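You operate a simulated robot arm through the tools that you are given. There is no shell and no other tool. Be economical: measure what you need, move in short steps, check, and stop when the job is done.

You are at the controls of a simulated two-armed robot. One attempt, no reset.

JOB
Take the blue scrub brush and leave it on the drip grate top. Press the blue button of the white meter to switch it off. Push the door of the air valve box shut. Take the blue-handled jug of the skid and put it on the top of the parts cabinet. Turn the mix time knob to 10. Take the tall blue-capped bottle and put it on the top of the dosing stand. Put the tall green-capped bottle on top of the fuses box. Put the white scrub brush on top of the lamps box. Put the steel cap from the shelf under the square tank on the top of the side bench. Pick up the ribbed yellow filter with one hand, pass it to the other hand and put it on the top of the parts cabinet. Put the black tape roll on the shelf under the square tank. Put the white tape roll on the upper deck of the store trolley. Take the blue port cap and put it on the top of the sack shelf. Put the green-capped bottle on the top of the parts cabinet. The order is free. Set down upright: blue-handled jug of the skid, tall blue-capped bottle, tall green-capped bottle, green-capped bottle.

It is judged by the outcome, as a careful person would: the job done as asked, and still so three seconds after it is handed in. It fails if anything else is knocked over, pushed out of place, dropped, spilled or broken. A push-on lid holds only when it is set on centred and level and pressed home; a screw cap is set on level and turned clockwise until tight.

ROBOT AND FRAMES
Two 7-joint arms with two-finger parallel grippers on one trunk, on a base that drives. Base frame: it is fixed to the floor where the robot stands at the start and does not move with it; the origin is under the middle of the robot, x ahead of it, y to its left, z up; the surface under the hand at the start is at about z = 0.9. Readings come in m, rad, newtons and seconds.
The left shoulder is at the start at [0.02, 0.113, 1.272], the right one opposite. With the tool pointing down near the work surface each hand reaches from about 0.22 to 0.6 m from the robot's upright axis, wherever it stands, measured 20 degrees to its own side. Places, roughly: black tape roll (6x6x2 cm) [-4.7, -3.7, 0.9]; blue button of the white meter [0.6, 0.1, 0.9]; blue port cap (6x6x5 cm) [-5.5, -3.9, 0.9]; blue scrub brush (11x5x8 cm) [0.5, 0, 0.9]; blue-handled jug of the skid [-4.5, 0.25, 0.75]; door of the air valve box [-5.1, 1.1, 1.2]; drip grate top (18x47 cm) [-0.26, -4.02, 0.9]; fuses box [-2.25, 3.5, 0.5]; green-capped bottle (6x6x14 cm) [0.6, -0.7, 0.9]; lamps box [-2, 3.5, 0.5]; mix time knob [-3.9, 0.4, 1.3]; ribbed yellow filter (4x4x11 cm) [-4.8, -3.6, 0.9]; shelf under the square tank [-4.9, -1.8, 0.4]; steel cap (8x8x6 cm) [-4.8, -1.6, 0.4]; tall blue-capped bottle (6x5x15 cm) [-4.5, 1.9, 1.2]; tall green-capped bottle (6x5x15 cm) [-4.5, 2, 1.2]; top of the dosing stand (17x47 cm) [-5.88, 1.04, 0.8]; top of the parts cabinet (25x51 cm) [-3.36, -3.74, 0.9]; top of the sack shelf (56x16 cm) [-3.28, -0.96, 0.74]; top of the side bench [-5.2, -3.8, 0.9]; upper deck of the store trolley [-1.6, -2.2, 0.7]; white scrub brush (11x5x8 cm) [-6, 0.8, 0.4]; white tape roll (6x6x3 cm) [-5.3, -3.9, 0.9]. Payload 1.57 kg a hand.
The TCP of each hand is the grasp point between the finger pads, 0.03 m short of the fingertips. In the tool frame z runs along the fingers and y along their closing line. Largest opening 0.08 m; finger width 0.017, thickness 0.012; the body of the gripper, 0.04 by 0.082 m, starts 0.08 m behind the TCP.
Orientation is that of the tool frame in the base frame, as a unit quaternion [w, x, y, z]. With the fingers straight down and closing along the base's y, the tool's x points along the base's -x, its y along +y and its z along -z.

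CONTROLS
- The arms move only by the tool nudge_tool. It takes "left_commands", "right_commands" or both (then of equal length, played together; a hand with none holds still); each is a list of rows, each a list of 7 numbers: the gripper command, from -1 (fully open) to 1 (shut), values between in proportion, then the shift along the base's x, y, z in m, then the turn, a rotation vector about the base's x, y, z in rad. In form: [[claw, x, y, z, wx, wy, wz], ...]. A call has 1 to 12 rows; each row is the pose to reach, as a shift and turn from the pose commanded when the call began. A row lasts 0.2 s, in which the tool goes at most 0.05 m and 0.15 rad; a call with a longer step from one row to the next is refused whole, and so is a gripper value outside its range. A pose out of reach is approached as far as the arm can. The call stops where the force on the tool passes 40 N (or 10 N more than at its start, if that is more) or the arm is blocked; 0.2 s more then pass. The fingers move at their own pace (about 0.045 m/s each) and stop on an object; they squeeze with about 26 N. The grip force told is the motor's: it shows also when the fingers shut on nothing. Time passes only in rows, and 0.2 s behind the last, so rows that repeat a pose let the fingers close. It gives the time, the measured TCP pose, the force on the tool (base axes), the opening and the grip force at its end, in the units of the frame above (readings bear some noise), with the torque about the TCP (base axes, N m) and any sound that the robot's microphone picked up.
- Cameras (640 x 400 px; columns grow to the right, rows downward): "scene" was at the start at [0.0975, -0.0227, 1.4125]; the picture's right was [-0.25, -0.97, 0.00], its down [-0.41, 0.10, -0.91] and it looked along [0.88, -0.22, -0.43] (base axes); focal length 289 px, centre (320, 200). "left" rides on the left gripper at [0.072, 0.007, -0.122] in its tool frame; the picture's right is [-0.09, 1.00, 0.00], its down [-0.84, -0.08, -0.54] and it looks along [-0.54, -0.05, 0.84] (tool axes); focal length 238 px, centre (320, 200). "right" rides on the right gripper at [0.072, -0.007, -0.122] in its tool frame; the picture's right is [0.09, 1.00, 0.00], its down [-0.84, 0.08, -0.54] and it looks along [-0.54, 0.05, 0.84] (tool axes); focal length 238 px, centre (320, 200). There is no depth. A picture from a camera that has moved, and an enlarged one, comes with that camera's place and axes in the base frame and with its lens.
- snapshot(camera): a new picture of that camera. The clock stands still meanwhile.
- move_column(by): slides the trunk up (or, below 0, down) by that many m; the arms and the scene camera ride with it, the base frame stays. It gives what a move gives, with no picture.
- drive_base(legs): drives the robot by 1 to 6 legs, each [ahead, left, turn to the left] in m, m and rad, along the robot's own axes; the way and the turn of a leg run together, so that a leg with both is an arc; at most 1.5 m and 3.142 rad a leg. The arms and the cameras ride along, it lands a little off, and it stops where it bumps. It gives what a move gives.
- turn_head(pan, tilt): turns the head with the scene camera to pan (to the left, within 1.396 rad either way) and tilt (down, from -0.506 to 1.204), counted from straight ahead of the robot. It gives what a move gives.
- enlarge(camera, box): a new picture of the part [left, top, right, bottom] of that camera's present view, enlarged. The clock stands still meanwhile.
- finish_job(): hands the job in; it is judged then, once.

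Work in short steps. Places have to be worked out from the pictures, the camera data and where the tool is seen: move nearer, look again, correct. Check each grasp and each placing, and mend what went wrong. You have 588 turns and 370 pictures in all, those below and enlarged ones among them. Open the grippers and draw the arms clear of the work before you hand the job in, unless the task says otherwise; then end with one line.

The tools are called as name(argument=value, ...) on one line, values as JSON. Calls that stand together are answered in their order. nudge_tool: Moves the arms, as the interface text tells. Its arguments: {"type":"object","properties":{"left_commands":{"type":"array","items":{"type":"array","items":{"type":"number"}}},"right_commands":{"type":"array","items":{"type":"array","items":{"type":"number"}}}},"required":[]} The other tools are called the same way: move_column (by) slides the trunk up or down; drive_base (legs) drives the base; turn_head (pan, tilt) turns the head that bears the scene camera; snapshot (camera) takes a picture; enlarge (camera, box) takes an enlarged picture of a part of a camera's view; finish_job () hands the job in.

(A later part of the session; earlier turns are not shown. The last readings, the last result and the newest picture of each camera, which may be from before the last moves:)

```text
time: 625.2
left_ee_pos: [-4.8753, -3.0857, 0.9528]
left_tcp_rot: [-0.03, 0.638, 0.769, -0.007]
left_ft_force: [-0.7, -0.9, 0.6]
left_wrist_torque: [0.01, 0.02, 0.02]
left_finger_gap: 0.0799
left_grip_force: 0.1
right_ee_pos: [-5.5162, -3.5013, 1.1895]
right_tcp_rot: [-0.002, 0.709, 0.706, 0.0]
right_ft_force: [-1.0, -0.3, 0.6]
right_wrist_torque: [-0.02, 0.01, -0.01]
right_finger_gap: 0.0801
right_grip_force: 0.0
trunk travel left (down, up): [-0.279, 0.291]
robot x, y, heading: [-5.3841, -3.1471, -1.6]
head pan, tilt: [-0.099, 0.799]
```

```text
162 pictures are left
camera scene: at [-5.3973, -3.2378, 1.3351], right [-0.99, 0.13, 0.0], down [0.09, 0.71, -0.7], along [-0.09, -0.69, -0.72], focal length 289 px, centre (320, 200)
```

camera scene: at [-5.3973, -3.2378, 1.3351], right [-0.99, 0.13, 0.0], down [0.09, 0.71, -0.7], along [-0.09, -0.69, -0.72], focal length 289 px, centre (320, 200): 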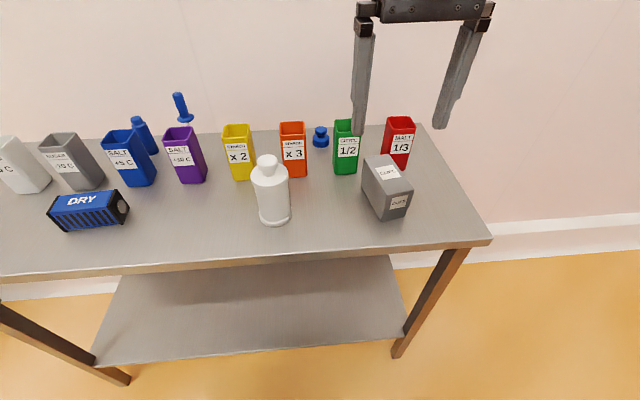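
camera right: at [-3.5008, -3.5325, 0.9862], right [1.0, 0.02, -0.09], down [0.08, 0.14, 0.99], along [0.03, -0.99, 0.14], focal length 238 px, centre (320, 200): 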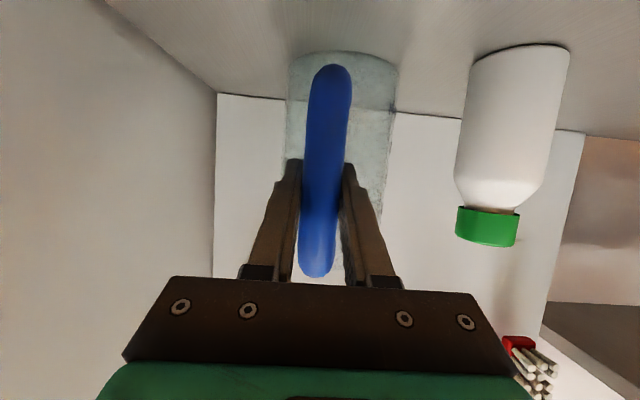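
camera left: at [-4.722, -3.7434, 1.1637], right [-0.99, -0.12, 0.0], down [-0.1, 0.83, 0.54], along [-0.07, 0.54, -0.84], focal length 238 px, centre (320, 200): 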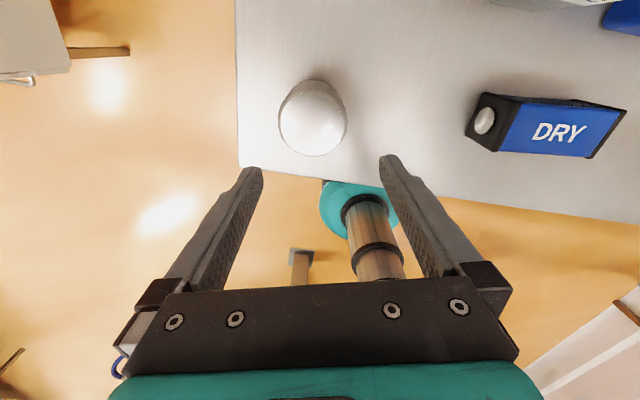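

Port cap clearly visible between the orange and green containers. Close in, lower the trunk slightly, and bring the hand above it.

drive_base(legs=[[0.175, 0, 0.028]])

move_column(by=-0.055)

nudge_tool(right_commands=[[-1, 0.005, -0.045, 0, 0, 0, 0], [-1, 0.01, -0.09, 0, 0, 0, 0], [-1, 0.015, -0.135, -0.01, 0, 0, 0], [-1, 0.02, -0.175, -0.03, 0, 0, 0], [-1, 0.02, -0.205, -0.06, 0, 0, 0], [-1, 0.02, -0.22, -0.095, 0, 0, 0]])

snapshot(camera="right")

```text
time: 626.6
left_ee_pos: [-4.8799, -3.2466, 0.9524]
left_tcp_rot: [-0.031, 0.628, 0.778, -0.008]
left_ft_force: [-0.9, 0.2, -0.4]
left_wrist_torque: [0.08, 0.0, -0.03]
left_finger_gap: 0.0801
left_grip_force: 0.0
right_ee_pos: [-5.5101, -3.6801, 1.1898]
right_tcp_rot: [-0.003, 0.699, 0.715, 0.0]
right_ft_force: [1.1, 0.0, 0.2]
right_wrist_torque: [0.03, 0.0, 0.01]
right_finger_gap: 0.08
right_grip_force: 0.1
trunk travel left (down, up): [-0.279, 0.291]
robot x, y, heading: [-5.3865, -3.3211, -1.574]
head pan, tilt: [-0.099, 0.799]
```

```text
time: 627.6
left_ee_pos: [-4.8795, -3.2458, 0.8987]
left_tcp_rot: [-0.03, 0.628, 0.778, -0.008]
left_ft_force: [-1.1, 1.1, 0.3]
left_wrist_torque: [-0.02, -0.01, 0.01]
left_finger_gap: 0.0798
left_grip_force: 0.0
right_ee_pos: [-5.5088, -3.6792, 1.1334]
right_tcp_rot: [-0.002, 0.699, 0.715, 0.0]
right_ft_force: [0.2, 0.0, 0.5]
right_wrist_torque: [-0.03, 0.05, -0.05]
right_finger_gap: 0.0801
right_grip_force: 0.0
trunk travel left (down, up): [-0.224, 0.346]
robot x, y, heading: [-5.3835, -3.3223, -1.572]
head pan, tilt: [-0.099, 0.799]
```

```text
time: 629.0
left_ee_pos: [-4.8806, -3.2457, 0.8981]
left_tcp_rot: [-0.03, 0.627, 0.778, -0.007]
left_ft_force: [0.4, -0.7, -0.8]
left_wrist_torque: [0.05, 0.0, 0.01]
left_finger_gap: 0.0801
left_grip_force: 0.1
right_ee_pos: [-5.4951, -3.8916, 1.0382]
right_tcp_rot: [-0.002, 0.699, 0.716, -0.001]
right_ft_force: [-0.4, -0.1, -0.4]
right_wrist_torque: [0.01, -0.01, 0.0]
right_finger_gap: 0.0798
right_grip_force: 0.1
right hand out of reach, approached as far as the arm can: row 6
trunk travel left (down, up): [-0.224, 0.346]
robot x, y, heading: [-5.3897, -3.3213, -1.573]
head pan, tilt: [-0.099, 0.799]
```

```text
161 pictures are left
camera right: at [-5.5013, -3.8201, 1.1604], right [0.99, 0.12, 0.0], down [0.1, -0.84, 0.54], along [0.06, -0.54, -0.84], focal length 238 px, centre (320, 200)
```

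right: 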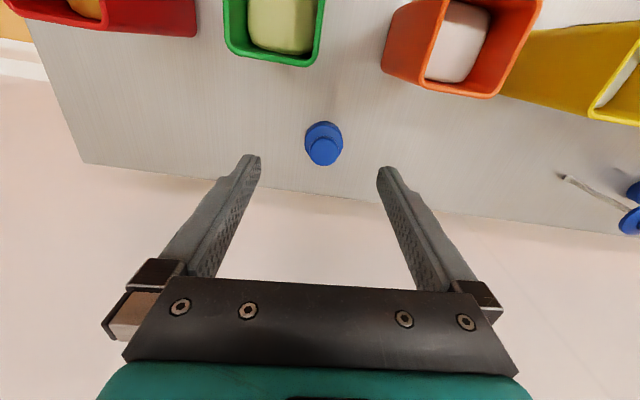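

Cap at [-5.487, -3.917]. Creep the base 1.5 cm and align while lowering.

drive_base(legs=[[0.016, 0, 0]])

nudge_tool(right_commands=[[-1, 0.004, -0.005, -0.03, 0, 0, 0], [-1, 0.008, -0.01, -0.06, 0, 0, 0], [-1, 0.008, -0.01, -0.09, 0, 0, 0], [-1, 0.008, -0.01, -0.11, 0, 0, 0]])

snapshot(camera="right")

```text
time: 629.8
left_ee_pos: [-4.88, -3.2624, 0.8989]
left_tcp_rot: [-0.031, 0.627, 0.778, -0.008]
left_ft_force: [-0.1, -0.8, 0.7]
left_wrist_torque: [0.04, 0.0, 0.01]
left_finger_gap: 0.08
left_grip_force: 0.0
right_ee_pos: [-5.4928, -3.9074, 1.0373]
right_tcp_rot: [-0.002, 0.699, 0.715, 0.0]
right_ft_force: [-0.1, 0.0, -0.1]
right_wrist_torque: [0.0, 0.0, 0.01]
right_finger_gap: 0.0799
right_grip_force: 0.1
trunk travel left (down, up): [-0.224, 0.346]
robot x, y, heading: [-5.3849, -3.3381, -1.572]
head pan, tilt: [-0.099, 0.799]
```

```text
time: 630.8
left_ee_pos: [-4.8797, -3.2623, 0.8972]
left_tcp_rot: [-0.03, 0.627, 0.778, -0.009]
left_ft_force: [0.1, 0.3, -0.4]
left_wrist_torque: [0.02, -0.03, -0.01]
left_finger_gap: 0.0798
left_grip_force: 0.1
right_ee_pos: [-5.4887, -3.9126, 0.9279]
right_tcp_rot: [-0.003, 0.699, 0.715, 0.0]
right_ft_force: [1.1, -0.1, -1.2]
right_wrist_torque: [0.02, 0.05, -0.01]
right_finger_gap: 0.0799
right_grip_force: 0.1
right hand out of reach, approached as far as the arm can: row 2, 3, 4
trunk travel left (down, up): [-0.224, 0.346]
robot x, y, heading: [-5.3877, -3.338, -1.574]
head pan, tilt: [-0.099, 0.799]
```

```text
160 pictures are left
camera right: at [-5.4964, -3.8407, 1.0504], right [0.99, 0.12, 0.0], down [0.1, -0.84, 0.54], along [0.06, -0.54, -0.84], focal length 238 px, centre (320, 200)
```

right: 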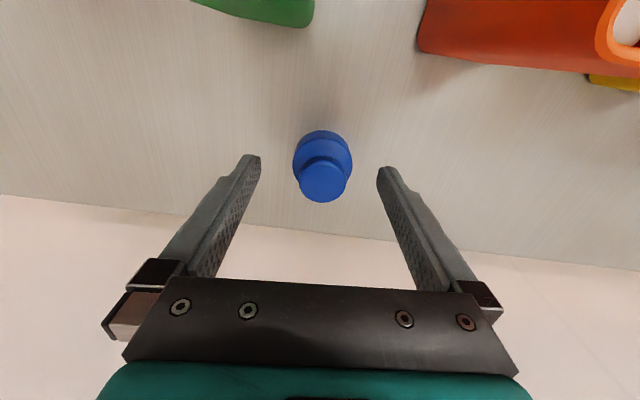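

Centred between the fingers. Lower 3 cm, grip and lift.

nudge_tool(right_commands=[[-1, 0, -0.002, -0.015, 0, 0, 0], [-1, 0, -0.003, -0.033, 0, 0, 0], [0, 0, -0.003, -0.033, 0, 0, 0], [1, 0, -0.003, -0.033, 0, 0, 0], [1, 0, -0.003, -0.033, 0, 0, 0], [1, 0, -0.003, -0.033, 0, 0, 0], [1, 0, -0.003, 0.01, 0, 0, 0], [1, 0, -0.003, 0.05, 0, 0, 0], [1, 0, -0.003, 0.09, 0, 0, 0], [1, 0, -0.003, 0.13, 0, 0, 0]])

snapshot(camera="right")

```text
time: 633.0
left_ee_pos: [-4.8798, -3.2617, 0.8982]
left_tcp_rot: [-0.031, 0.627, 0.778, -0.008]
left_ft_force: [0.0, -0.7, -0.9]
left_wrist_torque: [0.02, 0.04, -0.02]
left_finger_gap: 0.08
left_grip_force: 0.1
right_ee_pos: [-5.4937, -3.9051, 1.0597]
right_tcp_rot: [-0.003, 0.699, 0.715, -0.001]
right_ft_force: [-0.5, 0.6, 0.3]
right_wrist_torque: [0.01, 0.0, 0.03]
right_finger_gap: 0.0424
right_grip_force: 26.3
right hand out of reach, approached as far as the arm can: row 2, 3, 4, 5, 6, 9, 10
trunk travel left (down, up): [-0.224, 0.346]
robot x, y, heading: [-5.3901, -3.3363, -1.571]
head pan, tilt: [-0.099, 0.799]
```

```text
159 pictures are left
camera right: at [-5.5002, -3.834, 1.1809], right [0.99, 0.12, -0.01], down [0.1, -0.84, 0.54], along [0.06, -0.54, -0.84], focal length 238 px, centre (320, 200)
```

right: 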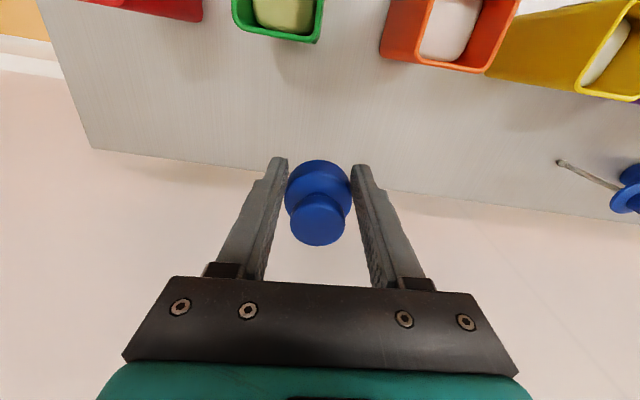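

Port cap held. Retract, back off, go east, turn to face west and strafe up the lane to the sack shelf.

nudge_tool(right_commands=[[1, 0, 0.02, 0.04, 0, 0, 0], [1, 0, 0.05, 0.07, 0, 0, 0], [1, 0, 0.09, 0.08, 0, 0, 0], [1, -0.01, 0.13, 0.08, 0, 0, 0], [1, -0.02, 0.17, 0.08, 0, 0, 0], [1, -0.02, 0.21, 0.08, 0, 0, 0], [1, -0.02, 0.24, 0.08, 0, 0, 0]])

drive_base(legs=[[-0.48, 0, 0], [0, 1.35, 0], [0, 1.3, 0], [0, 0, -1.57], [0, -0.8, 0]])

turn_head(pan=-0.4, tilt=0.5)

snapshot(camera="scene")

```text
time: 634.6
left_ee_pos: [-4.8798, -3.2609, 0.8988]
left_tcp_rot: [-0.03, 0.628, 0.778, -0.008]
left_ft_force: [0.3, 1.1, 0.4]
left_wrist_torque: [0.0, 0.04, 0.0]
left_finger_gap: 0.0799
left_grip_force: 0.1
right_ee_pos: [-5.4915, -3.8671, 1.1782]
right_tcp_rot: [-0.003, 0.698, 0.716, 0.001]
right_ft_force: [-0.5, 0.1, 0.4]
right_wrist_torque: [0.01, -0.01, 0.03]
right_finger_gap: 0.0424
right_grip_force: 26.4
right hand out of reach, approached as far as the arm can: row 1, 2, 3, 4, 5, 6, 7
trunk travel left (down, up): [-0.224, 0.346]
robot x, y, heading: [-5.3855, -3.336, -1.573]
head pan, tilt: [-0.099, 0.799]
```

```text
time: 657.3
left_ee_pos: [-2.7081, -2.5844, 0.8978]
left_tcp_rot: [-0.027, 0.991, 0.131, 0.015]
left_ft_force: [0.3, 0.9, 0.3]
left_wrist_torque: [0.0, 0.02, 0.02]
left_finger_gap: 0.0802
left_grip_force: 0.0
right_ee_pos: [-3.3419, -2.0029, 1.1783]
right_tcp_rot: [-0.002, 0.999, 0.036, 0.003]
right_ft_force: [0.1, 0.6, -0.3]
right_wrist_torque: [0.0, -0.04, 0.01]
right_finger_gap: 0.0391
right_grip_force: 26.2
trunk travel left (down, up): [-0.224, 0.346]
robot x, y, heading: [-2.8054, -2.0775, -3.093]
head pan, tilt: [-0.099, 0.799]
```

```text
time: 658.1
left_ee_pos: [-2.7083, -2.5841, 0.8986]
left_tcp_rot: [-0.028, 0.991, 0.131, 0.014]
left_ft_force: [-0.2, -0.4, -0.6]
left_wrist_torque: [0.01, -0.03, 0.03]
left_finger_gap: 0.0799
left_grip_force: 0.1
right_ee_pos: [-3.3415, -2.0032, 1.1789]
right_tcp_rot: [-0.001, 0.999, 0.036, 0.002]
right_ft_force: [0.7, 0.1, -0.2]
right_wrist_torque: [0.03, -0.05, -0.01]
right_finger_gap: 0.0391
right_grip_force: 25.8
trunk travel left (down, up): [-0.224, 0.346]
robot x, y, heading: [-2.8082, -2.0834, -3.095]
head pan, tilt: [-0.4, 0.499]
```

```text
158 pictures are left
camera scene: at [-2.9048, -2.0497, 1.3059], right [0.35, 0.94, 0.0], down [0.45, -0.17, -0.88], along [-0.82, 0.3, -0.48], focal length 289 px, centre (320, 200)
```

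scene: 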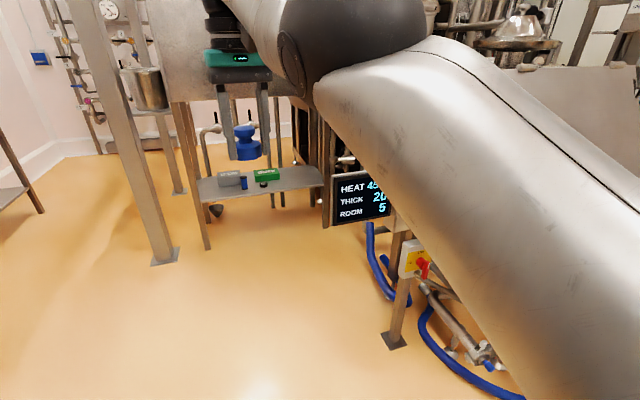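

The right arm stayed stretched straight (singular) rather than retracting. Lowering the hand should force the elbow to bend; try that and look.

nudge_tool(right_commands=[[1, 0, 0, -0.04, 0, 0, 0], [1, 0.01, -0.01, -0.08, 0, 0, 0], [1, 0.02, -0.02, -0.12, 0, 0, 0], [1, 0.03, -0.03, -0.16, 0, 0, 0], [1, 0.05, -0.04, -0.19, 0, 0, 0], [1, 0.07, -0.05, -0.21, 0, 0, 0]])

turn_head(pan=-0.5, tilt=0.6)

snapshot(camera="scene")

```text
time: 659.5
left_ee_pos: [-2.7079, -2.5831, 0.8976]
left_tcp_rot: [-0.027, 0.991, 0.13, 0.014]
left_ft_force: [-0.4, 0.4, 0.7]
left_wrist_torque: [0.01, -0.01, 0.04]
left_finger_gap: 0.0799
left_grip_force: 0.2
right_ee_pos: [-3.3767, -2.0435, 0.9987]
right_tcp_rot: [-0.002, 0.999, 0.036, 0.001]
right_ft_force: [0.3, -0.2, -1.2]
right_wrist_torque: [0.02, -0.03, -0.03]
right_finger_gap: 0.0389
right_grip_force: 26.2
right hand out of reach, approached as far as the arm can: row 1, 2, 3, 4, 5, 6
trunk travel left (down, up): [-0.224, 0.346]
robot x, y, heading: [-2.8063, -2.0776, -3.094]
head pan, tilt: [-0.4, 0.499]
```

```text
time: 660.2
left_ee_pos: [-2.7068, -2.5832, 0.8992]
left_tcp_rot: [-0.027, 0.991, 0.13, 0.015]
left_ft_force: [0.1, -0.4, 0.6]
left_wrist_torque: [0.02, 0.0, 0.01]
left_finger_gap: 0.0801
left_grip_force: 0.1
right_ee_pos: [-3.376, -2.0427, 1.0006]
right_tcp_rot: [-0.003, 0.999, 0.036, 0.003]
right_ft_force: [-0.2, -0.4, -0.2]
right_wrist_torque: [-0.03, 0.0, 0.03]
right_finger_gap: 0.0389
right_grip_force: 25.9
trunk travel left (down, up): [-0.224, 0.346]
robot x, y, heading: [-2.8086, -2.0803, -3.097]
head pan, tilt: [-0.499, 0.6]
```

```text
157 pictures are left
camera scene: at [-2.8989, -2.0425, 1.2969], right [0.44, 0.9, 0.0], down [0.51, -0.25, -0.83], along [-0.74, 0.36, -0.56], focal length 289 px, centre (320, 200)
```

scene: 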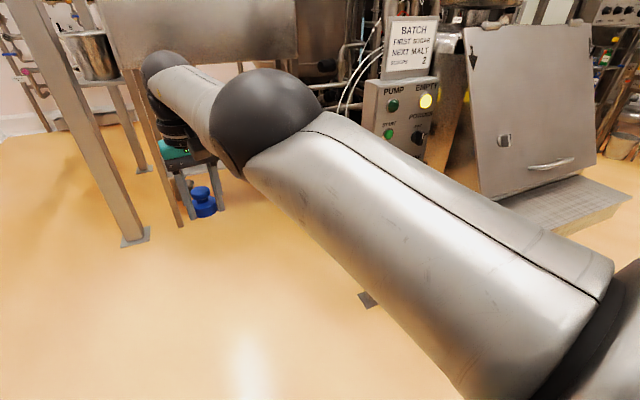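

The arm is straight but the tool is level and steady, so I'll use base and trunk moves for this placement. Square up and strafe north to bring the cap over the sack shelf.

drive_base(legs=[[-0.12, 0, -0.047], [0, -1.05, 0]])

turn_head(pan=0.0, tilt=0.7)

snapshot(camera="scene")

snapshot(camera="right")

```text
time: 666.4
left_ee_pos: [-2.611, -1.538, 0.8988]
left_tcp_rot: [-0.027, 0.994, 0.107, 0.015]
left_ft_force: [0.8, -0.1, 0.4]
left_wrist_torque: [0.0, 0.01, 0.0]
left_finger_gap: 0.0803
left_grip_force: 0.0
right_ee_pos: [-3.2514, -0.9636, 0.9982]
right_tcp_rot: [-0.003, 1.0, 0.011, 0.003]
right_ft_force: [0.0, 0.1, -0.9]
right_wrist_torque: [-0.03, -0.03, 0.01]
right_finger_gap: 0.0381
right_grip_force: 26.8
trunk travel left (down, up): [-0.224, 0.346]
robot x, y, heading: [-2.6852, -1.0313, 3.14]
head pan, tilt: [-0.499, 0.6]
```

```text
time: 667.3
left_ee_pos: [-2.611, -1.5383, 0.8985]
left_tcp_rot: [-0.027, 0.994, 0.107, 0.016]
left_ft_force: [-0.2, -0.6, 0.5]
left_wrist_torque: [0.0, 0.0, 0.01]
left_finger_gap: 0.08
left_grip_force: 0.1
right_ee_pos: [-3.2516, -0.9657, 0.9985]
right_tcp_rot: [-0.002, 1.0, 0.012, 0.004]
right_ft_force: [-0.2, 0.4, 0.1]
right_wrist_torque: [0.01, 0.01, -0.01]
right_finger_gap: 0.0379
right_grip_force: 25.9
trunk travel left (down, up): [-0.224, 0.346]
robot x, y, heading: [-2.687, -1.029, 3.134]
head pan, tilt: [0.0, 0.7]
```

```text
156 pictures are left
camera scene: at [-2.782, -1.0304, 1.2883], right [0.0, 1.0, 0.0], down [0.64, 0.0, -0.77], along [-0.77, 0.0, -0.64], focal length 289 px, centre (320, 200)
```

scene: 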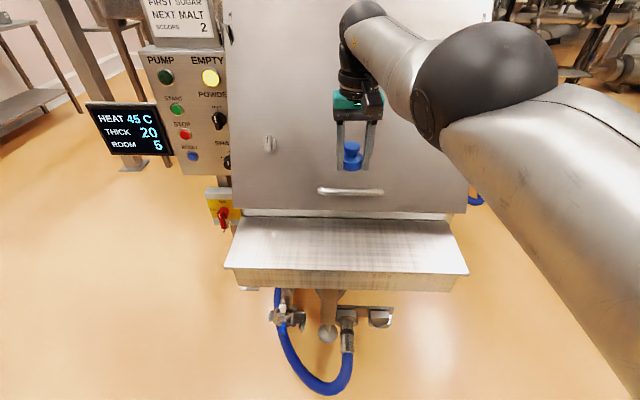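

```text
155 pictures are left
camera right: at [-3.1792, -0.9572, 1.1214], right [0.11, -0.99, 0.0], down [-0.84, -0.1, 0.54], along [-0.53, -0.06, -0.84], focal length 238 px, centre (320, 200)
```

right: 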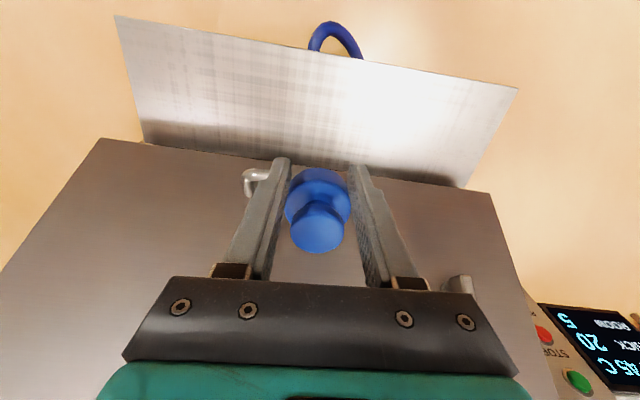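

The cap hangs right above the shelf plate (x -3.17 to -3.34). Lower with the trunk in stages.

move_column(by=-0.19)

snapshot(camera="right")

```text
time: 669.4
left_ee_pos: [-2.6097, -1.5386, 0.7098]
left_tcp_rot: [-0.028, 0.994, 0.107, 0.016]
left_ft_force: [0.4, -0.6, 0.2]
left_wrist_torque: [-0.05, 0.0, -0.01]
left_finger_gap: 0.0798
left_grip_force: 0.0
right_ee_pos: [-3.2511, -0.965, 0.809]
right_tcp_rot: [-0.003, 1.0, 0.011, 0.002]
right_ft_force: [-0.1, -0.4, -0.4]
right_wrist_torque: [0.0, -0.05, 0.03]
right_finger_gap: 0.0378
right_grip_force: 25.7
trunk travel left (down, up): [-0.034, 0.536]
robot x, y, heading: [-2.6851, -1.0319, 3.138]
head pan, tilt: [0.0, 0.7]
```

```text
154 pictures are left
camera right: at [-3.1792, -0.9572, 0.9316], right [0.11, -0.99, 0.0], down [-0.84, -0.1, 0.54], along [-0.53, -0.06, -0.84], focal length 238 px, centre (320, 200)
```

right: 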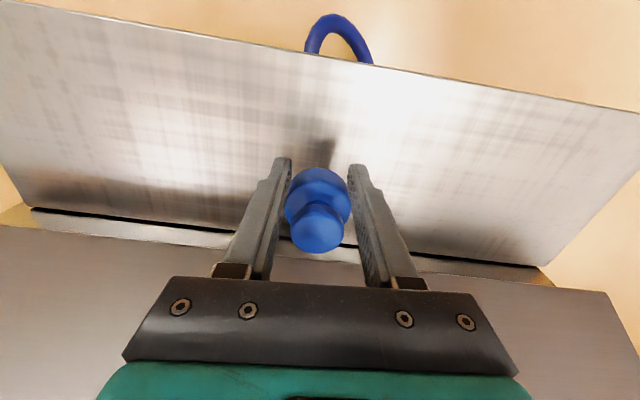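

Centred on the plate. Lower the remaining few centimetres.

move_column(by=-0.025)

nudge_tool(right_commands=[[1, 0, 0, -0.005, 0, 0, 0], [1, 0, 0, -0.01, 0, 0, 0], [1, 0, 0, -0.015, 0, 0, 0], [1, 0, 0, -0.02, 0, 0, 0]])

```text
time: 670.1
left_ee_pos: [-2.6103, -1.5395, 0.6829]
left_tcp_rot: [-0.027, 0.994, 0.107, 0.015]
left_ft_force: [-0.1, -0.5, 0.3]
left_wrist_torque: [0.01, 0.01, 0.05]
left_finger_gap: 0.08
left_grip_force: 0.1
right_ee_pos: [-3.2512, -0.965, 0.7844]
right_tcp_rot: [-0.003, 1.0, 0.012, 0.003]
right_ft_force: [0.9, 0.0, -0.8]
right_wrist_torque: [0.01, -0.01, 0.0]
right_finger_gap: 0.038
right_grip_force: 26.1
trunk travel left (down, up): [-0.009, 0.561]
robot x, y, heading: [-2.6819, -1.0293, 3.132]
head pan, tilt: [0.0, 0.7]
```

```text
time: 671.1
left_ee_pos: [-2.6096, -1.539, 0.683]
left_tcp_rot: [-0.027, 0.994, 0.105, 0.015]
left_ft_force: [0.0, 0.6, 0.1]
left_wrist_torque: [0.03, 0.0, 0.03]
left_finger_gap: 0.0799
left_grip_force: 0.1
right_ee_pos: [-3.2519, -0.9655, 0.7686]
right_tcp_rot: [-0.003, 1.0, 0.011, -0.001]
right_ft_force: [6.1, 1.4, 22.1]
right_wrist_torque: [0.0, 0.11, 0.02]
right_finger_gap: 0.0379
right_grip_force: 26.0
trunk travel left (down, up): [-0.009, 0.561]
robot x, y, heading: [-2.6846, -1.0329, 3.143]
head pan, tilt: [0.0, 0.7]
```

Contact. Release, then raise with the trunk.

nudge_tool(right_commands=[[0.3, 0, 0, 0.003, 0, 0, 0], [-0.8, 0, 0, 0.003, 0, 0, 0], [-0.8, 0, 0, 0.003, 0, 0, 0]])

move_column(by=0.15)

snapshot(camera="right")

```text
time: 671.9
left_ee_pos: [-2.6107, -1.5394, 0.6842]
left_tcp_rot: [-0.028, 0.994, 0.107, 0.016]
left_ft_force: [0.4, 0.6, 0.0]
left_wrist_torque: [0.0, -0.01, -0.04]
left_finger_gap: 0.0801
left_grip_force: 0.1
right_ee_pos: [-3.2514, -0.9654, 0.7672]
right_tcp_rot: [-0.001, 1.0, 0.012, 0.005]
right_ft_force: [0.3, -0.4, -0.1]
right_wrist_torque: [-0.01, 0.0, 0.01]
right_finger_gap: 0.072
right_grip_force: 0.1
trunk travel left (down, up): [-0.009, 0.561]
robot x, y, heading: [-2.6814, -1.0299, 3.142]
head pan, tilt: [0.0, 0.7]
```

```text
time: 673.7
left_ee_pos: [-2.6105, -1.5379, 0.8344]
left_tcp_rot: [-0.028, 0.994, 0.106, 0.016]
left_ft_force: [0.1, -0.2, -0.9]
left_wrist_torque: [0.02, -0.02, 0.01]
left_finger_gap: 0.0803
left_grip_force: 0.1
right_ee_pos: [-3.251, -0.9648, 0.918]
right_tcp_rot: [-0.003, 1.0, 0.011, 0.005]
right_ft_force: [0.1, -0.2, -0.4]
right_wrist_torque: [0.0, -0.01, 0.02]
right_finger_gap: 0.0716
right_grip_force: 0.1
trunk travel left (down, up): [-0.159, 0.411]
robot x, y, heading: [-2.686, -1.0294, 3.138]
head pan, tilt: [0.0, 0.7]
```

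```text
153 pictures are left
camera right: at [-3.1801, -0.9573, 1.0397], right [0.11, -0.99, 0.0], down [-0.84, -0.1, 0.54], along [-0.53, -0.06, -0.84], focal length 238 px, centre (320, 200)
```

right: 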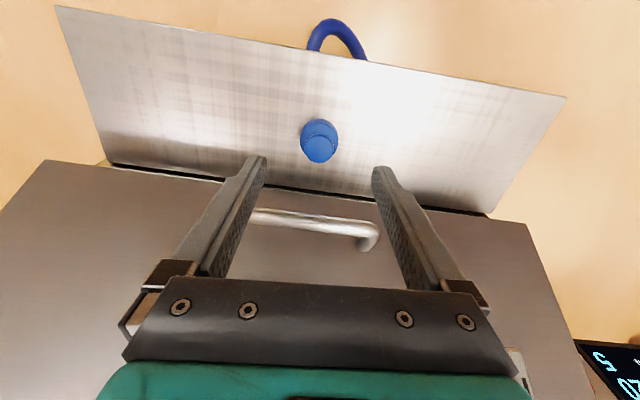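

Port cap placed on the sack shelf. Raise the trunk and move north to open floor, where I'll re-seat the right arm.

move_column(by=0.166)

drive_base(legs=[[-0.05, 0, 0], [0, -1.2, 0], [0, -1.2, 0]])

nudge_tool(right_commands=[[-1, 0.02, -0.03, -0.02, 0, 0, 0], [-1, 0.04, -0.06, -0.04, 0, 0, 0], [-1, 0.07, -0.08, -0.06, 0, 0, 0], [-1, 0.1, -0.1, -0.08, 0, 0, 0], [-1, 0.13, -0.1, -0.08, 0, 0, 0], [-1, 0.16, -0.1, -0.08, 0, 0, 0]])

turn_head(pan=-0.3, tilt=0.5)

snapshot(camera="scene")

```text
time: 675.5
left_ee_pos: [-2.6104, -1.5386, 0.9987]
left_tcp_rot: [-0.027, 0.994, 0.107, 0.015]
left_ft_force: [-0.6, -0.7, 0.0]
left_wrist_torque: [0.0, -0.03, 0.03]
left_finger_gap: 0.0803
left_grip_force: 0.1
right_ee_pos: [-3.2527, -0.9646, 1.0831]
right_tcp_rot: [-0.003, 1.0, 0.011, 0.003]
right_ft_force: [0.2, 0.1, -0.2]
right_wrist_torque: [0.02, -0.01, -0.04]
right_finger_gap: 0.0718
right_grip_force: 0.1
trunk travel left (down, up): [-0.325, 0.245]
robot x, y, heading: [-2.6844, -1.0325, 3.133]
head pan, tilt: [0.0, 0.7]
```

```text
time: 687.9
left_ee_pos: [-2.5956, 0.8733, 0.9985]
left_tcp_rot: [-0.027, 0.992, 0.125, 0.015]
left_ft_force: [-0.7, -0.1, 0.3]
left_wrist_torque: [0.0, -0.01, -0.03]
left_finger_gap: 0.08
left_grip_force: 0.1
right_ee_pos: [-3.2576, 1.4238, 1.0833]
right_tcp_rot: [-0.003, 1.0, 0.03, 0.004]
right_ft_force: [0.2, 0.5, -1.0]
right_wrist_torque: [0.01, 0.03, -0.02]
right_finger_gap: 0.0719
right_grip_force: 0.1
trunk travel left (down, up): [-0.325, 0.245]
robot x, y, heading: [-2.6896, 1.3788, -3.108]
head pan, tilt: [0.0, 0.7]
```

```text
time: 689.3
left_ee_pos: [-2.595, 0.8744, 1.0]
left_tcp_rot: [-0.028, 0.992, 0.123, 0.015]
left_ft_force: [-0.6, -0.7, 0.3]
left_wrist_torque: [0.02, -0.02, 0.02]
left_finger_gap: 0.08
left_grip_force: 0.0
right_ee_pos: [-3.0975, 1.3238, 1.002]
right_tcp_rot: [-0.002, 1.0, 0.029, 0.005]
right_ft_force: [0.0, 0.8, 0.9]
right_wrist_torque: [-0.02, -0.02, 0.04]
right_finger_gap: 0.0801
right_grip_force: 0.1
right hand out of reach, approached as far as the arm can: row 1, 2
trunk travel left (down, up): [-0.325, 0.245]
robot x, y, heading: [-2.6858, 1.3795, -3.108]
head pan, tilt: [0.0, 0.7]
```

```text
time: 690.1
left_ee_pos: [-2.5948, 0.8725, 0.9996]
left_tcp_rot: [-0.027, 0.992, 0.124, 0.015]
left_ft_force: [0.4, -0.6, 1.5]
left_wrist_torque: [0.02, 0.02, 0.0]
left_finger_gap: 0.0798
left_grip_force: 0.0
right_ee_pos: [-3.0979, 1.3226, 1.0019]
right_tcp_rot: [-0.002, 1.0, 0.03, 0.003]
right_ft_force: [-0.8, -0.7, -0.9]
right_wrist_torque: [-0.01, 0.02, -0.02]
right_finger_gap: 0.0801
right_grip_force: 0.0
trunk travel left (down, up): [-0.325, 0.245]
robot x, y, heading: [-2.6872, 1.3799, -3.108]
head pan, tilt: [-0.3, 0.499]
```

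```text
152 pictures are left
camera scene: at [-2.7882, 1.4015, 1.4069], right [0.26, 0.96, 0.0], down [0.46, -0.13, -0.88], along [-0.85, 0.23, -0.48], focal length 289 px, centre (320, 200)
```

scene: 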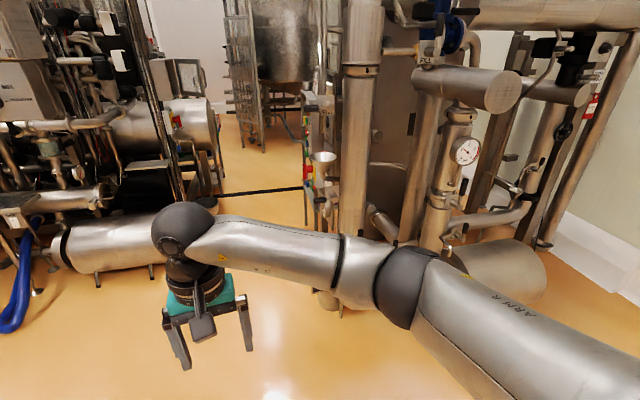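

The right elbow is back outside. Raise the hand a bit and drive into the passage to look at the bottle rack on the right.

nudge_tool(right_commands=[[-1, 0.02, 0.03, 0.03, 0, 0, 0], [-1, 0.04, 0.06, 0.06, 0, 0, 0], [-1, 0.06, 0.09, 0.1, 0, 0, 0], [-1, 0.07, 0.12, 0.14, 0, 0, 0], [-1, 0.07, 0.15, 0.17, 0, 0, 0]])

drive_base(legs=[[0, 0.05, -0.034], [1.15, 0, 0]])

turn_head(pan=-0.9, tilt=0.35)

snapshot(camera="scene")

```text
refused: row 3 steps farther than a row can; nothing moved
```

```text
time: 696.4
left_ee_pos: [-3.7442, 0.8161, 1.0002]
left_tcp_rot: [-0.027, 0.993, 0.112, 0.015]
left_ft_force: [-0.7, 0.2, 0.6]
left_wrist_torque: [0.02, -0.02, -0.02]
left_finger_gap: 0.0797
left_grip_force: 0.1
right_ee_pos: [-4.2382, 1.279, 1.0021]
right_tcp_rot: [-0.002, 1.0, 0.019, 0.005]
right_ft_force: [-0.5, -0.9, 0.8]
right_wrist_torque: [-0.01, -0.03, -0.03]
right_finger_gap: 0.0802
right_grip_force: 0.1
trunk travel left (down, up): [-0.325, 0.245]
robot x, y, heading: [-3.8246, 1.3207, -3.131]
head pan, tilt: [-0.3, 0.499]
```

```text
time: 697.4
left_ee_pos: [-3.745, 0.815, 0.999]
left_tcp_rot: [-0.028, 0.993, 0.113, 0.016]
left_ft_force: [-1.0, 0.3, 0.6]
left_wrist_torque: [-0.01, -0.02, -0.01]
left_finger_gap: 0.0797
left_grip_force: 0.0
right_ee_pos: [-4.2377, 1.2772, 1.002]
right_tcp_rot: [-0.002, 1.0, 0.018, 0.003]
right_ft_force: [0.6, 0.1, 0.2]
right_wrist_torque: [0.01, 0.01, -0.01]
right_finger_gap: 0.08
right_grip_force: 0.1
trunk travel left (down, up): [-0.325, 0.245]
robot x, y, heading: [-3.8284, 1.324, -3.132]
head pan, tilt: [-0.901, 0.351]
```

```text
151 pictures are left
camera scene: at [-3.8974, 1.3955, 1.4207], right [0.78, 0.63, 0.0], down [0.22, -0.27, -0.94], along [-0.59, 0.73, -0.34], focal length 289 px, centre (320, 200)
```

scene: 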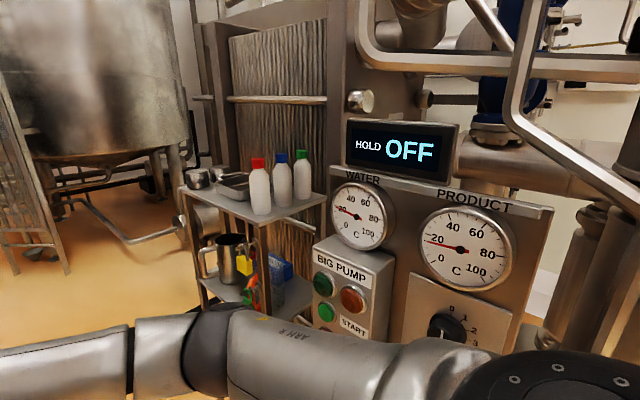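

The left hand is close to the skid here, so I'll back out, raise up, turn to face north in the open, and then enter the passage sideways.

drive_base(legs=[[-1.15, 0, 0]])

nudge_tool(right_commands=[[-1, 0.02, 0.03, 0.02, 0, 0, 0], [-1, 0.04, 0.06, 0.04, 0, 0, 0], [-1, 0.06, 0.09, 0.06, 0, 0, 0], [-1, 0.07, 0.12, 0.09, 0, 0, 0], [-1, 0.08, 0.15, 0.12, 0, 0, 0]])

move_column(by=0.2)

drive_base(legs=[[0, 0.1, 0], [0, 0, -1.565], [0, 1.2, 0]])

turn_head(pan=0.6, tilt=0.5)

snapshot(camera="scene")

```text
time: 703.3
left_ee_pos: [-2.6, 0.826, 0.9986]
left_tcp_rot: [-0.027, 0.993, 0.111, 0.015]
left_ft_force: [0.4, 1.2, -0.3]
left_wrist_torque: [-0.01, 0.0, 0.01]
left_finger_gap: 0.0801
left_grip_force: 0.0
right_ee_pos: [-3.0907, 1.288, 1.0026]
right_tcp_rot: [-0.003, 1.0, 0.017, 0.004]
right_ft_force: [0.5, 0.3, 0.2]
right_wrist_torque: [-0.04, -0.03, 0.01]
right_finger_gap: 0.08
right_grip_force: 0.0
trunk travel left (down, up): [-0.325, 0.245]
robot x, y, heading: [-2.6783, 1.3325, -3.136]
head pan, tilt: [-0.901, 0.351]
```

```text
time: 704.5
left_ee_pos: [-2.6001, 0.8265, 0.9987]
left_tcp_rot: [-0.027, 0.993, 0.111, 0.015]
left_ft_force: [-0.5, 0.2, 0.3]
left_wrist_torque: [-0.02, -0.02, 0.02]
left_finger_gap: 0.08
left_grip_force: 0.1
right_ee_pos: [-3.0128, 1.4405, 1.1216]
right_tcp_rot: [-0.003, 1.0, 0.018, 0.004]
right_ft_force: [0.0, 0.4, -0.9]
right_wrist_torque: [-0.03, 0.0, -0.02]
right_finger_gap: 0.0799
right_grip_force: 0.0
trunk travel left (down, up): [-0.325, 0.245]
robot x, y, heading: [-2.6813, 1.3312, -3.134]
head pan, tilt: [-0.901, 0.351]
```

```text
time: 706.6
left_ee_pos: [-2.6002, 0.8251, 1.1983]
left_tcp_rot: [-0.027, 0.993, 0.111, 0.016]
left_ft_force: [0.2, 0.6, 0.4]
left_wrist_torque: [-0.01, 0.03, -0.02]
left_finger_gap: 0.0796
left_grip_force: 0.2
right_ee_pos: [-3.0137, 1.44, 1.321]
right_tcp_rot: [-0.003, 1.0, 0.016, 0.004]
right_ft_force: [0.4, 0.1, -0.1]
right_wrist_torque: [-0.02, 0.04, -0.03]
right_finger_gap: 0.0797
right_grip_force: 0.1
trunk travel left (down, up): [-0.525, 0.045]
robot x, y, heading: [-2.6807, 1.3336, -3.131]
head pan, tilt: [-0.901, 0.351]
```

```text
time: 717.3
left_ee_pos: [-4.3981, 1.186, 1.2009]
left_tcp_rot: [-0.007, 0.77, -0.638, 0.03]
left_ft_force: [-0.1, 0.9, 0.3]
left_wrist_torque: [0.0, -0.03, -0.02]
left_finger_gap: 0.0801
left_grip_force: 0.0
right_ee_pos: [-3.7695, 1.5777, 1.321]
right_tcp_rot: [-0.001, -0.707, 0.708, -0.004]
right_ft_force: [0.4, -0.7, -0.4]
right_wrist_torque: [-0.04, -0.01, 0.01]
right_finger_gap: 0.08
right_grip_force: 0.2
trunk travel left (down, up): [-0.525, 0.045]
robot x, y, heading: [-3.885, 1.2471, 1.541]
head pan, tilt: [-0.901, 0.351]
```

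```text
time: 718.9
left_ee_pos: [-4.3975, 1.1865, 1.1994]
left_tcp_rot: [-0.007, 0.77, -0.637, 0.03]
left_ft_force: [0.0, -0.9, -0.2]
left_wrist_torque: [0.01, 0.0, -0.02]
left_finger_gap: 0.0801
left_grip_force: 0.2
right_ee_pos: [-3.7702, 1.5761, 1.3208]
right_tcp_rot: [-0.001, -0.707, 0.708, -0.004]
right_ft_force: [-0.7, 0.0, 0.1]
right_wrist_torque: [-0.01, -0.04, 0.01]
right_finger_gap: 0.08
right_grip_force: 0.1
trunk travel left (down, up): [-0.525, 0.045]
robot x, y, heading: [-3.8883, 1.2482, 1.545]
head pan, tilt: [0.6, 0.499]
```

```text
150 pictures are left
camera scene: at [-3.9383, 1.3349, 1.607], right [0.84, 0.54, 0.0], down [0.26, -0.4, -0.88], along [-0.47, 0.74, -0.48], focal length 289 px, centre (320, 200)
```

scene: 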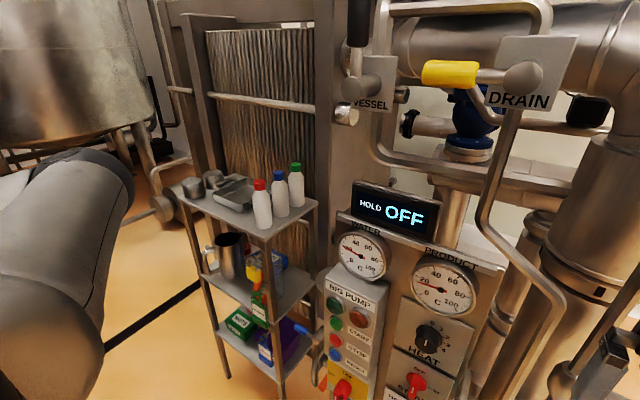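

Before going further west, check what is near the left hand (the air valve box should be around [-5.1, 1.1]).

turn_head(pan=1.35, tilt=0.35)

snapshot(camera="scene")

```text
time: 720.0
left_ee_pos: [-4.398, 1.1865, 1.1996]
left_tcp_rot: [-0.008, 0.77, -0.637, 0.029]
left_ft_force: [-0.6, 0.6, -0.4]
left_wrist_torque: [-0.02, 0.06, 0.02]
left_finger_gap: 0.0801
left_grip_force: 0.1
right_ee_pos: [-3.7695, 1.5777, 1.322]
right_tcp_rot: [-0.001, -0.706, 0.708, -0.004]
right_ft_force: [-0.1, 0.3, 0.7]
right_wrist_torque: [0.01, 0.0, -0.05]
right_finger_gap: 0.0798
right_grip_force: 0.1
trunk travel left (down, up): [-0.525, 0.045]
robot x, y, heading: [-3.8869, 1.249, 1.541]
head pan, tilt: [1.349, 0.351]
```

```text
149 pictures are left
camera scene: at [-3.9793, 1.2815, 1.6207], right [0.25, 0.97, 0.0], down [0.33, -0.09, -0.94], along [-0.91, 0.23, -0.34], focal length 289 px, centre (320, 200)
```

scene: 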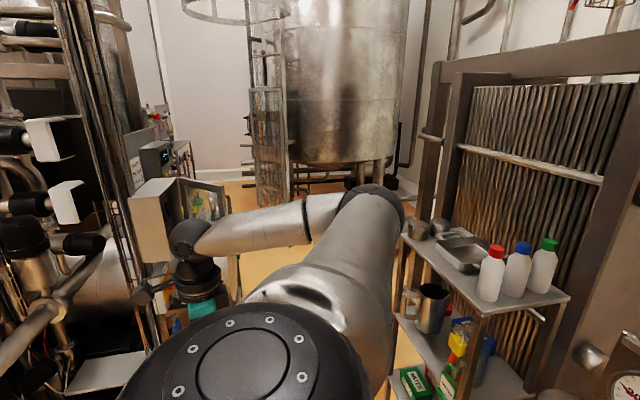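

enlarge(camera="scene", box=[90, 120, 290, 340])

```text
1.82 times, centred on (190, 230) of scene
camera zoom: at [-3.9793, 1.2815, 1.6207], right [0.25, 0.97, 0.0], down [0.33, -0.09, -0.94], along [-0.91, 0.23, -0.34], focal length 525 px, centre (556, 146)
```

zoom: 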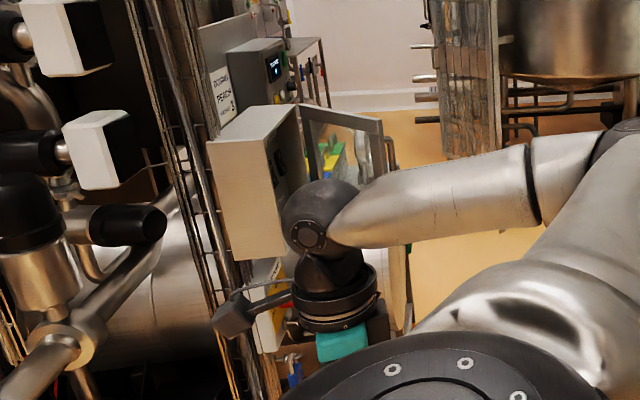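

The parked left arm would hit that valve box door, so I'll go back to open floor and restore the left arm's elbow with the yaw-drag that worked before (a full turn in the + direction at the hanging pose).

drive_base(legs=[[0, -1.25, 0.03]])

move_column(by=-0.2)

nudge_tool(left_commands=[[-1, 0.03, 0.03, -0.02, 0, 0, 0.1], [-1, 0.06, 0.06, -0.04, 0, 0, 0.24], [-1, 0.09, 0.09, -0.06, 0, 0, 0.38], [-1, 0.12, 0.12, -0.08, 0, 0, 0.52], [-1, 0.15, 0.15, -0.1, 0, 0, 0.66], [-1, 0.17, 0.18, -0.12, 0, 0, 0.8], [-1, 0.19, 0.21, -0.14, 0, 0, 0.94], [-1, 0.2, 0.24, -0.16, 0, 0, 1.08], [-1, 0.2, 0.27, -0.18, 0, 0, 1.22], [-1, 0.2, 0.3, -0.19, 0, 0, 1.36], [-1, 0.2, 0.32, -0.2, 0, 0, 1.5]])

nudge_tool(left_commands=[[-1, 0, 0, 0, 0, 0, 0.14], [-1, 0, 0, 0, 0, 0, 0.28], [-1, 0, 0, 0, 0, 0, 0.42], [-1, 0, 0, 0, 0, 0, 0.56], [-1, 0, 0, 0, 0, 0, 0.7], [-1, 0, 0, 0, 0, 0, 0.84], [-1, 0, 0, 0, 0, 0, 0.98], [-1, 0, 0, 0, 0, 0, 1.12], [-1, 0, 0, 0, 0, 0, 1.26], [-1, 0, 0, 0, 0, 0, 1.4], [-1, 0, 0, 0, 0, 0, 1.54], [-1, 0, 0, 0, 0, 0, 1.66]])

```text
time: 726.3
left_ee_pos: [-3.1554, 1.1545, 1.1993]
left_tcp_rot: [-0.007, 0.778, -0.628, 0.031]
left_ft_force: [-0.1, -0.5, 0.2]
left_wrist_torque: [0.03, 0.03, -0.01]
left_finger_gap: 0.08
left_grip_force: 0.1
right_ee_pos: [-2.5382, 1.5589, 1.3219]
right_tcp_rot: [0.001, 0.714, -0.7, 0.004]
right_ft_force: [0.4, 0.1, -0.1]
right_wrist_torque: [0.03, -0.02, -0.02]
right_finger_gap: 0.08
right_grip_force: 0.1
trunk travel left (down, up): [-0.525, 0.045]
robot x, y, heading: [-2.6496, 1.2258, 1.569]
head pan, tilt: [1.349, 0.351]
```

```text
time: 728.5
left_ee_pos: [-3.1572, 1.1538, 0.9992]
left_tcp_rot: [-0.009, 0.778, -0.628, 0.03]
left_ft_force: [-0.6, -0.2, 0.4]
left_wrist_torque: [-0.01, 0.0, 0.01]
left_finger_gap: 0.0801
left_grip_force: 0.0
right_ee_pos: [-2.5387, 1.5588, 1.1211]
right_tcp_rot: [0.0, 0.714, -0.7, 0.005]
right_ft_force: [-0.6, 0.1, -0.2]
right_wrist_torque: [0.01, 0.04, 0.0]
right_finger_gap: 0.0802
right_grip_force: 0.1
trunk travel left (down, up): [-0.325, 0.245]
robot x, y, heading: [-2.6475, 1.225, 1.569]
head pan, tilt: [1.349, 0.351]
```

```text
time: 730.9
left_ee_pos: [-2.9572, 1.4756, 0.8001]
left_tcp_rot: [-0.027, 0.997, 0.071, 0.017]
left_ft_force: [-0.8, 0.3, -0.2]
left_wrist_torque: [0.03, 0.01, 0.0]
left_finger_gap: 0.0799
left_grip_force: 0.1
right_ee_pos: [-2.5377, 1.5592, 1.1215]
right_tcp_rot: [0.001, 0.714, -0.7, 0.005]
right_ft_force: [0.7, -0.2, 0.6]
right_wrist_torque: [0.0, 0.03, 0.01]
right_finger_gap: 0.0801
right_grip_force: 0.0
trunk travel left (down, up): [-0.325, 0.245]
robot x, y, heading: [-2.6478, 1.2255, 1.565]
head pan, tilt: [1.349, 0.351]
```

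```text
time: 733.5
left_ee_pos: [-3.032, 1.3833, 0.8945]
left_tcp_rot: [-0.03, 0.621, 0.784, -0.007]
left_ft_force: [-1.1, 0.2, -0.1]
left_wrist_torque: [-0.01, 0.0, 0.0]
left_finger_gap: 0.08
left_grip_force: 0.0
left hand out of reach, approached as far as the arm can: row 3, 4, 5, 6, 7, 8, 9, 10, 11, 12
right_ee_pos: [-2.5385, 1.5598, 1.1212]
right_tcp_rot: [0.001, 0.714, -0.7, 0.005]
right_ft_force: [-0.1, -0.5, -0.1]
right_wrist_torque: [-0.02, 0.02, -0.06]
right_finger_gap: 0.08
right_grip_force: 0.0
trunk travel left (down, up): [-0.325, 0.245]
robot x, y, heading: [-2.647, 1.2283, 1.569]
head pan, tilt: [1.349, 0.351]
```

The drag has begun. Look at the elbow.

turn_head(pan=0.8, tilt=0.6)

snapshot(camera="scene")

```text
time: 734.4
left_ee_pos: [-3.0328, 1.3849, 0.8946]
left_tcp_rot: [-0.03, 0.621, 0.783, -0.008]
left_ft_force: [0.4, -0.1, 0.0]
left_wrist_torque: [0.01, 0.03, 0.03]
left_finger_gap: 0.0798
left_grip_force: 0.0
right_ee_pos: [-2.5382, 1.5588, 1.1211]
right_tcp_rot: [0.0, 0.715, -0.7, 0.005]
right_ft_force: [0.2, 0.6, 0.1]
right_wrist_torque: [0.0, -0.01, -0.02]
right_finger_gap: 0.08
right_grip_force: 0.0
trunk travel left (down, up): [-0.325, 0.245]
robot x, y, heading: [-2.6456, 1.2297, 1.561]
head pan, tilt: [0.799, 0.6]
```

```text
147 pictures are left
camera scene: at [-2.7131, 1.2997, 1.3979], right [0.7, 0.71, 0.0], down [0.4, -0.4, -0.83], along [-0.59, 0.58, -0.56], focal length 289 px, centre (320, 200)
```

scene: 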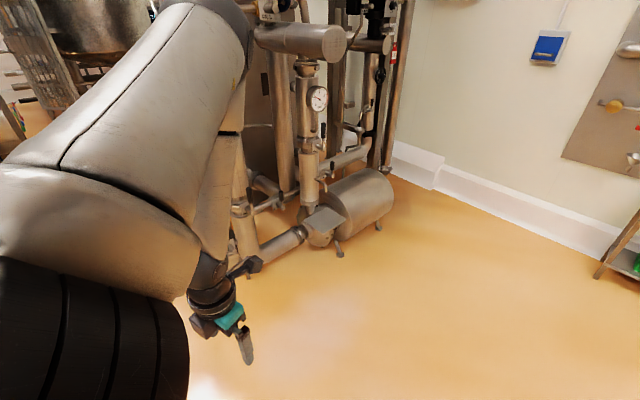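

Elbow is up now. Continue the drag to bring it outward.

nudge_tool(left_commands=[[-1, 0, 0, 0, 0, 0, 0.14], [-1, 0, 0, 0, 0, 0, 0.28], [-1, 0, 0, 0, 0, 0, 0.42], [-1, 0, 0, 0, 0, 0, 0.56], [-1, 0, 0, 0, 0, 0, 0.7], [-1, 0, 0, 0, 0, 0, 0.84], [-1, 0, 0, 0, 0, 0, 0.98], [-1, 0, 0, 0, 0, 0, 1.12]])

snapshot(camera="scene")

```text
time: 736.2
left_ee_pos: [-2.9284, 1.2079, 0.8562]
left_tcp_rot: [-0.04, 0.127, 0.991, 0.013]
left_ft_force: [-0.2, -0.2, -0.3]
left_wrist_torque: [0.03, 0.03, 0.04]
left_finger_gap: 0.0801
left_grip_force: 0.0
left hand out of reach, approached as far as the arm can: row 2, 3, 4, 5, 6, 7, 8
right_ee_pos: [-2.5369, 1.5576, 1.1219]
right_tcp_rot: [0.0, 0.715, -0.699, 0.004]
right_ft_force: [-0.7, 0.3, -0.2]
right_wrist_torque: [0.05, 0.02, 0.0]
right_finger_gap: 0.0799
right_grip_force: 0.0
trunk travel left (down, up): [-0.325, 0.245]
robot x, y, heading: [-2.6525, 1.2275, 1.564]
head pan, tilt: [0.799, 0.6]
```

```text
146 pictures are left
camera scene: at [-2.7118, 1.2977, 1.3981], right [0.7, 0.71, 0.0], down [0.4, -0.39, -0.83], along [-0.59, 0.58, -0.56], focal length 289 px, centre (320, 200)
```

scene: 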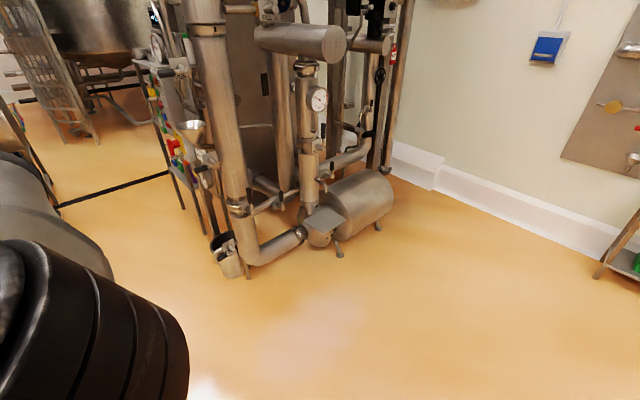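

The elbow is out to the left now. Bring the hand forward keeping this yaw, and look.

nudge_tool(left_commands=[[-1, 0, 0.04, 0.01, 0, 0, 0], [-1, 0, 0.08, 0.02, 0, 0, 0], [-1, 0, 0.12, 0.04, 0, 0, 0], [-1, 0, 0.16, 0.06, 0, 0, 0], [-1, 0, 0.2, 0.08, 0, 0, 0], [-1, 0, 0.24, 0.1, 0, 0, 0], [-1, 0, 0.28, 0.12, 0, 0, 0], [-1, 0, 0.32, 0.14, 0, 0, 0], [-1, 0, 0.36, 0.16, 0, 0, 0]])

snapshot(camera="scene")

```text
time: 738.2
left_ee_pos: [-2.9284, 1.2102, 0.8555]
left_tcp_rot: [-0.039, 0.128, 0.991, 0.013]
left_ft_force: [0.3, -0.4, -0.9]
left_wrist_torque: [0.01, 0.01, 0.0]
left_finger_gap: 0.08
left_grip_force: 0.1
left hand out of reach, approached as far as the arm can: row 1, 2, 3, 4, 5, 6, 7, 8, 9
right_ee_pos: [-2.5379, 1.5601, 1.1206]
right_tcp_rot: [0.0, 0.714, -0.7, 0.004]
right_ft_force: [0.2, 0.9, -0.1]
right_wrist_torque: [0.01, 0.02, -0.01]
right_finger_gap: 0.0801
right_grip_force: 0.1
trunk travel left (down, up): [-0.325, 0.245]
robot x, y, heading: [-2.6484, 1.229, 1.567]
head pan, tilt: [0.799, 0.6]
```

```text
145 pictures are left
camera scene: at [-2.713, 1.2998, 1.3979], right [0.7, 0.71, 0.0], down [0.4, -0.4, -0.83], along [-0.59, 0.58, -0.56], focal length 289 px, centre (320, 200)
```

scene: 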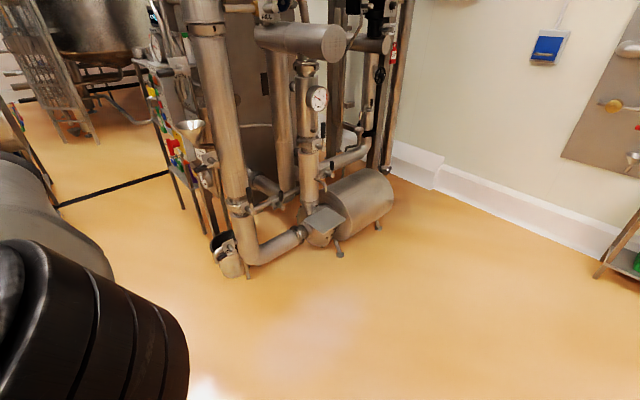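

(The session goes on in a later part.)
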